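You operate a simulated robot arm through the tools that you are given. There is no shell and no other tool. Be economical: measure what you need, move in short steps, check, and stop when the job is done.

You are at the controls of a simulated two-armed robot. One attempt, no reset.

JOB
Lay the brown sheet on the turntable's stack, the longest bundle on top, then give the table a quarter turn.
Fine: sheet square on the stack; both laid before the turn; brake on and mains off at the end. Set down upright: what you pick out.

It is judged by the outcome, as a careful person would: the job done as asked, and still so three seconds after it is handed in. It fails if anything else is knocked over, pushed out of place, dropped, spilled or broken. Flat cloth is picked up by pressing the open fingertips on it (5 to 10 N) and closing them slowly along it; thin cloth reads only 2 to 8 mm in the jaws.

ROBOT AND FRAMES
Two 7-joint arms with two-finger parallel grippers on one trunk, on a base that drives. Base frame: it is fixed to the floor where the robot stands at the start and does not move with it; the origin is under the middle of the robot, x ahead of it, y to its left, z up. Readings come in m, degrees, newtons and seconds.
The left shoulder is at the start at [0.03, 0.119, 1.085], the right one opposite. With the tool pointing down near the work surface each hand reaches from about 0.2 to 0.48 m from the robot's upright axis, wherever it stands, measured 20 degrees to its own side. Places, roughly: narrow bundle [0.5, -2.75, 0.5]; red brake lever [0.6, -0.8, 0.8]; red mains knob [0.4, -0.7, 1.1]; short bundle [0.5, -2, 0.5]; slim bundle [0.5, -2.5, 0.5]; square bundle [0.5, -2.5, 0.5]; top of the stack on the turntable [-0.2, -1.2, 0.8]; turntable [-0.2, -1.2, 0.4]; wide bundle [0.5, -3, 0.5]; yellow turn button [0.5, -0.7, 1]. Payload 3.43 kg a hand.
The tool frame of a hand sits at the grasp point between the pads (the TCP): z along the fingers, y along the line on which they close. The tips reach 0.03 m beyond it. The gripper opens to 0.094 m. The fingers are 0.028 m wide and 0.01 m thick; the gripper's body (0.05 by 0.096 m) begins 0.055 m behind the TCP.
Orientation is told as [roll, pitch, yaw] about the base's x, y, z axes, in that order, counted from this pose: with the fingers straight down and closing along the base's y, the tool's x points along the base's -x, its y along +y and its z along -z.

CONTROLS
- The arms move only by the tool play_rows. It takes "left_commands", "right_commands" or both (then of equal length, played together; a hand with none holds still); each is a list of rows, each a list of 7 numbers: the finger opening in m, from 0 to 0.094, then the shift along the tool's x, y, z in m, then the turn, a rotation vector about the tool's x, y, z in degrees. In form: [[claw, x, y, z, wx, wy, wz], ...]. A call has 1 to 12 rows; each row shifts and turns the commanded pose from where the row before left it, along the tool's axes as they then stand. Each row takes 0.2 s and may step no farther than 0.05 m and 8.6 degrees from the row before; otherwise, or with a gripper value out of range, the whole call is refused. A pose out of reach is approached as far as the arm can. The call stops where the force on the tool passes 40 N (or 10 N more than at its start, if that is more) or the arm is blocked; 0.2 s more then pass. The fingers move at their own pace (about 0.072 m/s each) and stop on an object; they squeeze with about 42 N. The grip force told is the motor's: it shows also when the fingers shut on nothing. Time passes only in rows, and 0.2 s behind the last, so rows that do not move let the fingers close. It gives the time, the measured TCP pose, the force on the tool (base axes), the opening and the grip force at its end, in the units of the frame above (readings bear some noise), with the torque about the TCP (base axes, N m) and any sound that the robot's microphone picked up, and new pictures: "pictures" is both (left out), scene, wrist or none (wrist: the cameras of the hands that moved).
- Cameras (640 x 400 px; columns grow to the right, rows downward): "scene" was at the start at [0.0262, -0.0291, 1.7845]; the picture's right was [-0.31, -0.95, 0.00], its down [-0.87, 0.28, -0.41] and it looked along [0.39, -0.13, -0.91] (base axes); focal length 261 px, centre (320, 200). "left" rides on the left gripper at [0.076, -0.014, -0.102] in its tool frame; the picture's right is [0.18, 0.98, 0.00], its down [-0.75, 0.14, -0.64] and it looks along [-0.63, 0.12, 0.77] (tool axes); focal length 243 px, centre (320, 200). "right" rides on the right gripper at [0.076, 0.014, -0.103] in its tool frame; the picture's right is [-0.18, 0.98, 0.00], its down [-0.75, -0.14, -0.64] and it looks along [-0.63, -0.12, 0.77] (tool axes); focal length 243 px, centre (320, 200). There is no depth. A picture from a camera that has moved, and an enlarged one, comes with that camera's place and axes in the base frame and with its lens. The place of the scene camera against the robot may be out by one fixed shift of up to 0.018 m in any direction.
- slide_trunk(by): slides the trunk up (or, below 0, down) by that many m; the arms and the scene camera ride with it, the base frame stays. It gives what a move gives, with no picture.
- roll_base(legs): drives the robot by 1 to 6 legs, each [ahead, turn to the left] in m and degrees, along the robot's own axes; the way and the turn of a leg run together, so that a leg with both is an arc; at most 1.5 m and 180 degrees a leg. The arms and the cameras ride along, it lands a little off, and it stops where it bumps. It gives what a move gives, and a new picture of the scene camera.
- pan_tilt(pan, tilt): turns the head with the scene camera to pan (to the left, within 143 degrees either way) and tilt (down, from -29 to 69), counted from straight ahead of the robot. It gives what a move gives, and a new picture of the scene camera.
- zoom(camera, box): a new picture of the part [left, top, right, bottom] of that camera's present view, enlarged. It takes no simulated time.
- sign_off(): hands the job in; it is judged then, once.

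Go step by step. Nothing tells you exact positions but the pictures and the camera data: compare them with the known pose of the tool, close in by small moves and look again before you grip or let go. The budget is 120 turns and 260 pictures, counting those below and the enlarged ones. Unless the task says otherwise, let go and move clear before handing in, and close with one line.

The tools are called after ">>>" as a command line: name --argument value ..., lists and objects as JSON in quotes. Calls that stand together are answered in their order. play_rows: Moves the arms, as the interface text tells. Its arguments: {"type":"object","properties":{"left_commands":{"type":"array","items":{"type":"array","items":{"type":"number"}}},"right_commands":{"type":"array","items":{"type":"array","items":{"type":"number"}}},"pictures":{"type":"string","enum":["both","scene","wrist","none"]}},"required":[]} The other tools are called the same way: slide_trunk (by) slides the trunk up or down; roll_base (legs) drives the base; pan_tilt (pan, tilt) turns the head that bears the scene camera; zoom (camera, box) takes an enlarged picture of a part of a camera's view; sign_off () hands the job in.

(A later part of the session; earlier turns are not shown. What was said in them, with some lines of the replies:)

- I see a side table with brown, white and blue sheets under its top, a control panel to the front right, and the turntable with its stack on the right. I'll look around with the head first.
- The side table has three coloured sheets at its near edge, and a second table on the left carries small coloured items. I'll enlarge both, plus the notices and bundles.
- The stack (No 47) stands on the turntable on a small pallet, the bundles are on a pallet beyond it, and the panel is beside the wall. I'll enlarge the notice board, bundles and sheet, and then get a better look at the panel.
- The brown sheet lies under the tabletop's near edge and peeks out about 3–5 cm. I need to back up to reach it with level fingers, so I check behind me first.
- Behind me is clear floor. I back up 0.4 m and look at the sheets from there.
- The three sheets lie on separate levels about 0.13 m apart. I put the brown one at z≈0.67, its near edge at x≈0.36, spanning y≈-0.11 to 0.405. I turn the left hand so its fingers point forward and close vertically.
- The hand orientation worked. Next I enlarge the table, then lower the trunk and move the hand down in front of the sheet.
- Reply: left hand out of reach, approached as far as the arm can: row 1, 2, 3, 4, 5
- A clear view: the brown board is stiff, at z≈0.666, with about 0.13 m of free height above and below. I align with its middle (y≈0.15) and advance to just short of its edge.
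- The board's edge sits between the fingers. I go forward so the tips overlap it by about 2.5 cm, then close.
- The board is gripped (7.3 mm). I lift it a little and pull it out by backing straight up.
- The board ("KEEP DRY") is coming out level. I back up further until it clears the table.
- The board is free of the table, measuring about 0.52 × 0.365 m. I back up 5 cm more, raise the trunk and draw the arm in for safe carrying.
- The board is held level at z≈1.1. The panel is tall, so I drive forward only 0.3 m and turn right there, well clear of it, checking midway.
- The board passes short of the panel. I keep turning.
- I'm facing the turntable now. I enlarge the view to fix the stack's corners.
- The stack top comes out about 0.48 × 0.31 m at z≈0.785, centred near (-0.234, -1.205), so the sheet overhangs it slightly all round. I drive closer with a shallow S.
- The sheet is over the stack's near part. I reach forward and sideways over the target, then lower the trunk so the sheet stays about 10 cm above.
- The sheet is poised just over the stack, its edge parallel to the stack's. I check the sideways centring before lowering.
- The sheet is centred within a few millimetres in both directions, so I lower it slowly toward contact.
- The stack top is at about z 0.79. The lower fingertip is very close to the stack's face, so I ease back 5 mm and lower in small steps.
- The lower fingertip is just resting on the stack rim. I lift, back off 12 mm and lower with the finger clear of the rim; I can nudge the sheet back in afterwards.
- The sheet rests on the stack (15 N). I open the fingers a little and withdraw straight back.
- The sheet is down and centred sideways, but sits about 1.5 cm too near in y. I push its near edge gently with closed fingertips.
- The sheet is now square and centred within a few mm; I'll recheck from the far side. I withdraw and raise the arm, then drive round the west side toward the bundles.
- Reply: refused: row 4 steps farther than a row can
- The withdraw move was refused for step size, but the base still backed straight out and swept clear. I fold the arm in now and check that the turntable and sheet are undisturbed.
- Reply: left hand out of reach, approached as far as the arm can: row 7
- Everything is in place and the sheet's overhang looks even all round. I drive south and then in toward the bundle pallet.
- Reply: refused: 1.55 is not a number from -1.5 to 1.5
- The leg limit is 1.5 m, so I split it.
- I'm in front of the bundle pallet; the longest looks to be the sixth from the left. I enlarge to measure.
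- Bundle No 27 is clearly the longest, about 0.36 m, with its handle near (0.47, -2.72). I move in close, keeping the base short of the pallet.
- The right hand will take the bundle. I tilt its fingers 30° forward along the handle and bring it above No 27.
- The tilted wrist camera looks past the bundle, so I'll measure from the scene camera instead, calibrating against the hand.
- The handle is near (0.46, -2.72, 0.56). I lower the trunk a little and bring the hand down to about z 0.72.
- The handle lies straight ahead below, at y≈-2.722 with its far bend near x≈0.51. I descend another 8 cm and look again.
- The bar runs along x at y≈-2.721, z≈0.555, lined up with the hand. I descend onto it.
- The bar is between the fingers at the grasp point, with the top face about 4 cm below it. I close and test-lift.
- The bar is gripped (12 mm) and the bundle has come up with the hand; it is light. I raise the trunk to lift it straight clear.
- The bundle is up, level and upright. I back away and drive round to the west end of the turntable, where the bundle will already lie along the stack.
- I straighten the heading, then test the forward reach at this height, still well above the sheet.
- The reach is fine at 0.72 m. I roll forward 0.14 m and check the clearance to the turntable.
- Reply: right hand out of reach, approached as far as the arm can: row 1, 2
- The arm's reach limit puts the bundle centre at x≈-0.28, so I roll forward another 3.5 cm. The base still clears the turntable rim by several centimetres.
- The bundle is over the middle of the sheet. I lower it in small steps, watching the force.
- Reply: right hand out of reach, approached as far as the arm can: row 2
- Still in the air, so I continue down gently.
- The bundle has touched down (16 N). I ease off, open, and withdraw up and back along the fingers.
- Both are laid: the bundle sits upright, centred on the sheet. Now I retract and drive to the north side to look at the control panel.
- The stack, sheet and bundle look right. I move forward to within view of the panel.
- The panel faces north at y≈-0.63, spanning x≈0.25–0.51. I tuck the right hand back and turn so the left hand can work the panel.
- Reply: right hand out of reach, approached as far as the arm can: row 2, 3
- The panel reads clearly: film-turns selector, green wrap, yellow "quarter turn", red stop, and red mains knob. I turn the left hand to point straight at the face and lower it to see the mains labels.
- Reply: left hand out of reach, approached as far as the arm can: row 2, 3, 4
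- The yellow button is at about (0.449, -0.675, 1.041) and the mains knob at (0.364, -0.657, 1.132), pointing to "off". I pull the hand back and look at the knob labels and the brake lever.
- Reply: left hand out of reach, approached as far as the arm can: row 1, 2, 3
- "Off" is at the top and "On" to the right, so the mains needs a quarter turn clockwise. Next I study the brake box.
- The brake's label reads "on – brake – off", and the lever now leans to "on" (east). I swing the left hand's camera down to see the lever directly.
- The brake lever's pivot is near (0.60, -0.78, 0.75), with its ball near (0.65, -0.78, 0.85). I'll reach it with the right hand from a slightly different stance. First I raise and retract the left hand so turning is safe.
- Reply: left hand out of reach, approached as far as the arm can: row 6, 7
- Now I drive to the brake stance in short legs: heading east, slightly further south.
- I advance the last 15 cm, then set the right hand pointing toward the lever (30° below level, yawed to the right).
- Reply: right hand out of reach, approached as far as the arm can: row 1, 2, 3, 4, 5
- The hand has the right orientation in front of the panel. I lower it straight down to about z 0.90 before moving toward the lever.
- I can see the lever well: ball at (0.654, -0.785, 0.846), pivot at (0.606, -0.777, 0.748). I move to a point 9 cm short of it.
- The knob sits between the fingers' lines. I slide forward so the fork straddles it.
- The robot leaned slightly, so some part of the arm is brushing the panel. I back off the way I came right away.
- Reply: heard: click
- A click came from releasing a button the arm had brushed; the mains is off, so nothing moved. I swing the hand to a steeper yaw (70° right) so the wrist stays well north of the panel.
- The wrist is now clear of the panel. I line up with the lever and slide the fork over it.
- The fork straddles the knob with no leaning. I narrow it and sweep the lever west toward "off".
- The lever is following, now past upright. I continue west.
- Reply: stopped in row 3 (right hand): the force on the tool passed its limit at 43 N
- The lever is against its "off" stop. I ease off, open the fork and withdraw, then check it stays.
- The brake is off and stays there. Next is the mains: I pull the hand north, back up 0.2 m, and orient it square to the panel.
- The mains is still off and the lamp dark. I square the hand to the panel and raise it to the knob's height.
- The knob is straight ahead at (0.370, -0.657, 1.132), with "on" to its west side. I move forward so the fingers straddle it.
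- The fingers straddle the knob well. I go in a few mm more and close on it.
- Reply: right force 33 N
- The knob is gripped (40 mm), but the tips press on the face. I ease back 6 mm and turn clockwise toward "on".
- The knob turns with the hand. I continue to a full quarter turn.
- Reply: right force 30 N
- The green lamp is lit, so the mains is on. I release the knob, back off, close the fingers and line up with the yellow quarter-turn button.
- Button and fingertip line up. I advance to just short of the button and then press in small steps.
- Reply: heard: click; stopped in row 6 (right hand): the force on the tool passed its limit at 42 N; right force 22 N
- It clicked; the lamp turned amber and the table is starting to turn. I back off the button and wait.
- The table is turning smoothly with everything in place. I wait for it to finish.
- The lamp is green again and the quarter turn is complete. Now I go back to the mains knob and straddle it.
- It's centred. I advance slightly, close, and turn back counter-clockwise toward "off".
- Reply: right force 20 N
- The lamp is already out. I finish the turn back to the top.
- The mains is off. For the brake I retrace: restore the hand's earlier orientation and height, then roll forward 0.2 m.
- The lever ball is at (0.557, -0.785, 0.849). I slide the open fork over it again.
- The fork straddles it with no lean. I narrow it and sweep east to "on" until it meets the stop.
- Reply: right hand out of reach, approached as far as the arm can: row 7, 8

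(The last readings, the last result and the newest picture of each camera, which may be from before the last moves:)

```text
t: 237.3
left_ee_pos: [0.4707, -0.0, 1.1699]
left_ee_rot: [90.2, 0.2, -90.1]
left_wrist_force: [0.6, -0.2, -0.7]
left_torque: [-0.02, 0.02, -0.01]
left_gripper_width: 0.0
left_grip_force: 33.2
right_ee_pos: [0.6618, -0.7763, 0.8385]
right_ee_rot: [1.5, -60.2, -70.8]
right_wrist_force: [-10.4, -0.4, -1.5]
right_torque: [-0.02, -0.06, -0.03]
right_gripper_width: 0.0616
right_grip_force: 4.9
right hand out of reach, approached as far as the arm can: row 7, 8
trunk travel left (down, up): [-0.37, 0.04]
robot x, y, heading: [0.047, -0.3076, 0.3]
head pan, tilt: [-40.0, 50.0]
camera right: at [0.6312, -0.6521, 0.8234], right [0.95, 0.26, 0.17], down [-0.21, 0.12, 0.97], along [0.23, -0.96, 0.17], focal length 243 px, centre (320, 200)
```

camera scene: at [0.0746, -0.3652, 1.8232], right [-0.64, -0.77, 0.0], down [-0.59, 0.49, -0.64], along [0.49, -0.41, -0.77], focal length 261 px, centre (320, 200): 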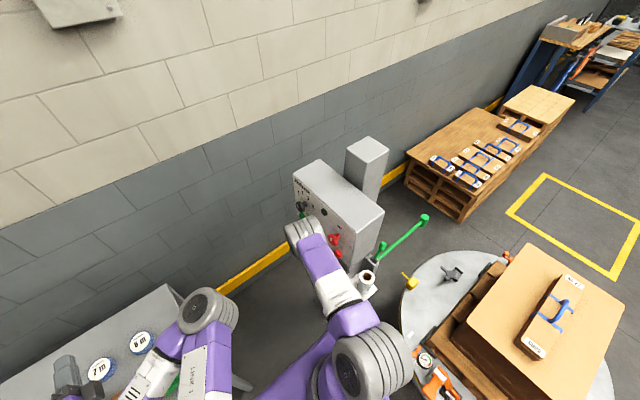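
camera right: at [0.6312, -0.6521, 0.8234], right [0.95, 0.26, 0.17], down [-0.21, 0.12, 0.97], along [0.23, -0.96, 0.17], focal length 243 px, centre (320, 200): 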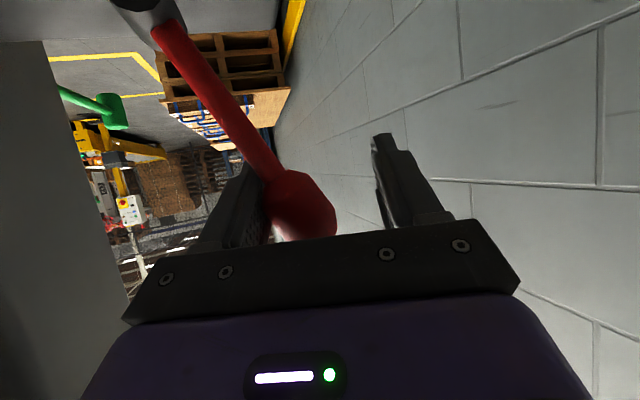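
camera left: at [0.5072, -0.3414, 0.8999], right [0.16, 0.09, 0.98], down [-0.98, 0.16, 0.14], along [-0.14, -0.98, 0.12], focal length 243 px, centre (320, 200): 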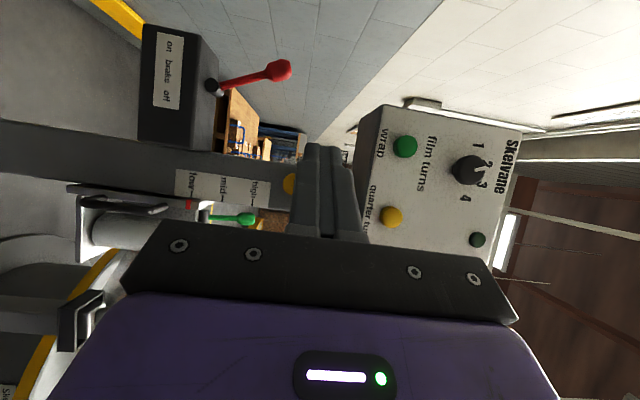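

The lever is back at its original "on" position, ball at x≈0.653 against the stop. I ease off and withdraw.

>>> play_rows --right_commands '[[0.075, 0, -0.006, 0, 0, 0, 0], [0.08, 0, 0, -0.03, 0, 0, 0], [0.08, 0, 0, -0.04, 0, 0, 0], [0.08, 0, 0, -0.04, 0, 0, 0], [0.08, 0, 0, -0.03, 0, 0, 0], [0.08, 0.019, 0, -0.033, 0, 0, 0], [0.08, 0.019, 0, -0.033, 0, 0, 0]]' --pictures "both"

>>> zoom --camera "scene" --box '[390, 180, 640, 400]'

```text
t: 238.9
left_ee_pos: [0.4725, 0.0013, 1.1686]
left_ee_rot: [90.3, 0.2, -90.0]
left_wrist_force: [-0.3, 0.2, 1.0]
left_torque: [-0.01, 0.04, -0.02]
left_gripper_width: 0.0002
left_grip_force: 33.1
right_ee_pos: [0.5887, -0.5925, 0.9086]
right_ee_rot: [1.6, -60.4, -70.8]
right_wrist_force: [0.2, 0.5, 0.2]
right_torque: [0.03, -0.02, -0.01]
right_gripper_width: 0.0799
right_grip_force: 0.1
trunk travel left (down, up): [-0.37, 0.04]
robot x, y, heading: [0.0448, -0.305, 0.1]
head pan, tilt: [-40.0, 50.0]
camera scene: at [0.0741, -0.363, 1.8233], right [-0.64, -0.77, 0.0], down [-0.59, 0.49, -0.64], along [0.49, -0.41, -0.77], focal length 261 px, centre (320, 200)
camera right: at [0.5586, -0.4673, 0.893], right [0.95, 0.26, 0.17], down [-0.21, 0.12, 0.97], along [0.23, -0.96, 0.17], focal length 243 px, centre (320, 200)
```

scene: 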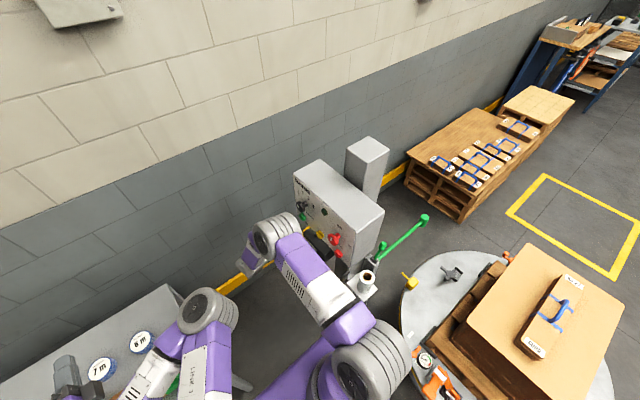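
right: 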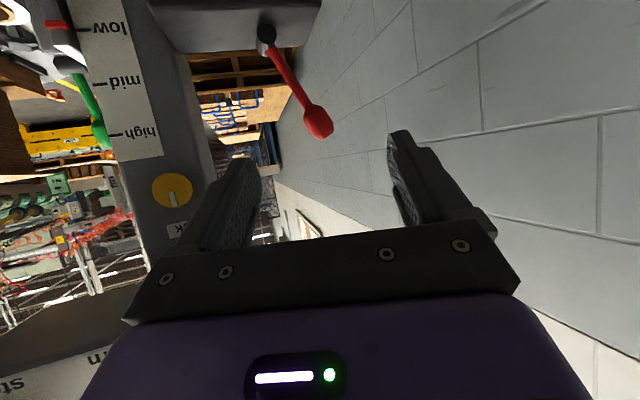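

```text
1.82 times, centred on (515, 290) of scene
camera zoom: at [0.0741, -0.363, 1.8233], right [-0.64, -0.77, 0.0], down [-0.59, 0.49, -0.64], along [0.49, -0.41, -0.77], focal length 474 px, centre (-34, 36)
```

zoom: 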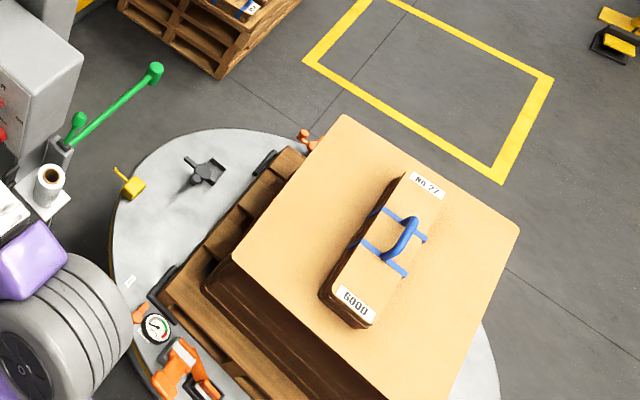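

The brake is on and mains off. I back away clear of the panel and make a final check of the stack, sheet and bundle.

>>> roll_base --legs '[[-0.35, 0]]'

>>> pan_tilt --pan -80 --tilt 45

>>> zoom --camera "scene" --box '[200, 100, 460, 320]'

>>> pan_tilt --pan -45 --tilt 35

>>> zoom --camera "scene" --box '[240, 120, 400, 280]'

```text
t: 241.2
left_ee_pos: [0.1237, -0.0009, 1.1704]
left_ee_rot: [90.3, 0.2, -90.0]
left_wrist_force: [-0.4, -0.8, -0.2]
left_torque: [0.05, 0.01, -0.01]
left_gripper_width: 0.0
left_grip_force: 32.9
right_ee_pos: [0.2422, -0.5946, 0.9094]
right_ee_rot: [1.7, -60.3, -70.9]
right_wrist_force: [0.2, 0.3, 1.0]
right_torque: [-0.05, -0.01, 0.0]
right_gripper_width: 0.0798
right_grip_force: 0.2
trunk travel left (down, up): [-0.37, 0.04]
robot x, y, heading: [-0.3028, -0.3052, 0.6]
head pan, tilt: [-40.0, 50.0]
camera scene: at [-0.2732, -0.3651, 1.8232], right [-0.64, -0.77, 0.0], down [-0.59, 0.49, -0.64], along [0.49, -0.41, -0.77], focal length 261 px, centre (320, 200)
```

scene: 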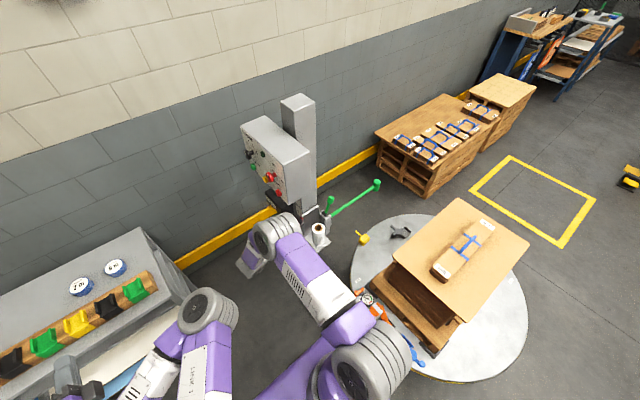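

```text
t: 242.2
left_ee_pos: [0.1249, -0.0013, 1.1695]
left_ee_rot: [90.3, 0.2, -90.0]
left_wrist_force: [-0.6, 0.4, -0.3]
left_torque: [0.0, 0.0, 0.0]
left_gripper_width: 0.0
left_grip_force: 32.8
right_ee_pos: [0.2422, -0.5927, 0.9097]
right_ee_rot: [1.5, -60.3, -70.8]
right_wrist_force: [-0.3, 0.1, -0.1]
right_torque: [0.01, 0.0, -0.03]
right_gripper_width: 0.08
right_grip_force: 0.0
trunk travel left (down, up): [-0.37, 0.04]
robot x, y, heading: [-0.2995, -0.3046, 0.4]
head pan, tilt: [-80.0, 45.0]
camera scene: at [-0.3174, -0.3959, 1.8301], right [-0.98, -0.18, 0.0], down [-0.13, 0.7, -0.71], along [0.13, -0.7, -0.71], focal length 261 px, centre (320, 200)
```

scene: 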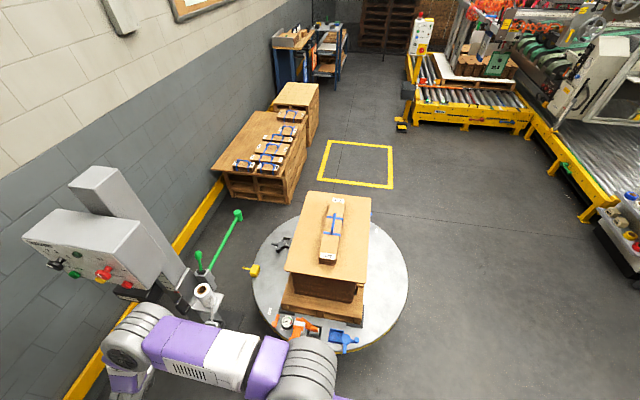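

```text
1.82 times, centred on (330, 210) of scene
camera zoom: at [-0.3174, -0.3959, 1.8301], right [-0.98, -0.18, 0.0], down [-0.13, 0.7, -0.71], along [0.13, -0.7, -0.71], focal length 474 px, centre (302, 182)
```

zoom: 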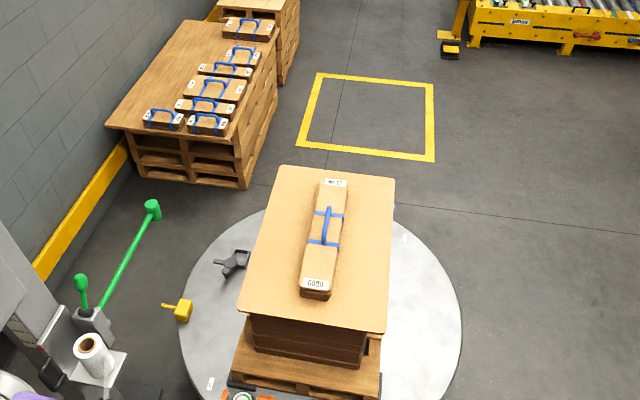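

```text
t: 243.2
left_ee_pos: [0.1248, -0.0008, 1.1693]
left_ee_rot: [90.2, 0.2, -90.0]
left_wrist_force: [0.4, 0.4, 0.5]
left_torque: [0.02, 0.0, -0.02]
left_gripper_width: 0.0
left_grip_force: 33.1
right_ee_pos: [0.2426, -0.5945, 0.9088]
right_ee_rot: [1.6, -60.3, -70.7]
right_wrist_force: [0.7, 0.7, 0.2]
right_torque: [-0.01, 0.0, -0.05]
right_gripper_width: 0.0801
right_grip_force: 0.0
trunk travel left (down, up): [-0.37, 0.04]
robot x, y, heading: [-0.3027, -0.3062, 0.2]
head pan, tilt: [-45.0, 35.0]
camera scene: at [-0.2693, -0.378, 1.845], right [-0.71, -0.71, 0.0], down [-0.41, 0.4, -0.82], along [0.58, -0.58, -0.57], focal length 261 px, centre (320, 200)
```

scene: 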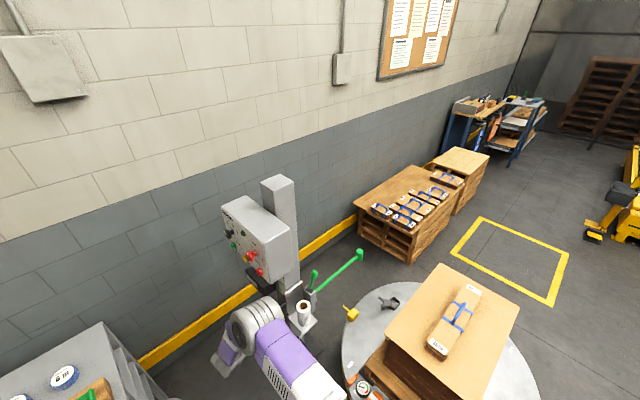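

```text
2.50 times, centred on (320, 200) of scene
camera zoom: at [-0.2693, -0.378, 1.845], right [-0.71, -0.71, 0.0], down [-0.41, 0.4, -0.82], along [0.58, -0.58, -0.57], focal length 652 px, centre (320, 200)
```

zoom: 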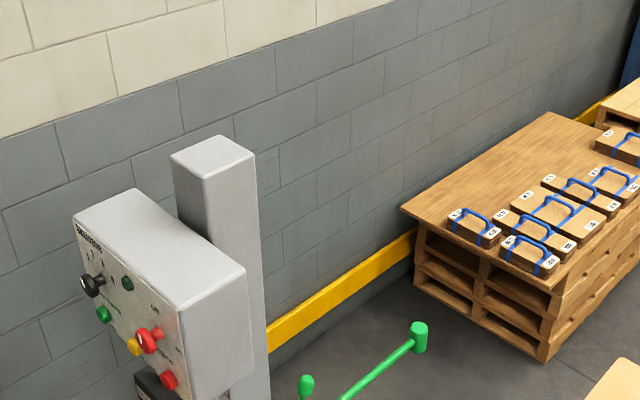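

The sheet lies square on the stack, No 27 stands upright in the middle, and the table has made its quarter turn. The lamp is out, the mains points to off, the brake is on, and both hands are clear, so I hand in.

>>> sign_off

```text
The job is handed in.
```

The brown sheet is square on the stack, about 1 cm off centre. The longest bundle (No 27) stands upright on top, and the table had its quarter turn after both were laid. The mains is off and the brake on. At one point the arm brushed a panel button, but the mains was off and nothing moved.
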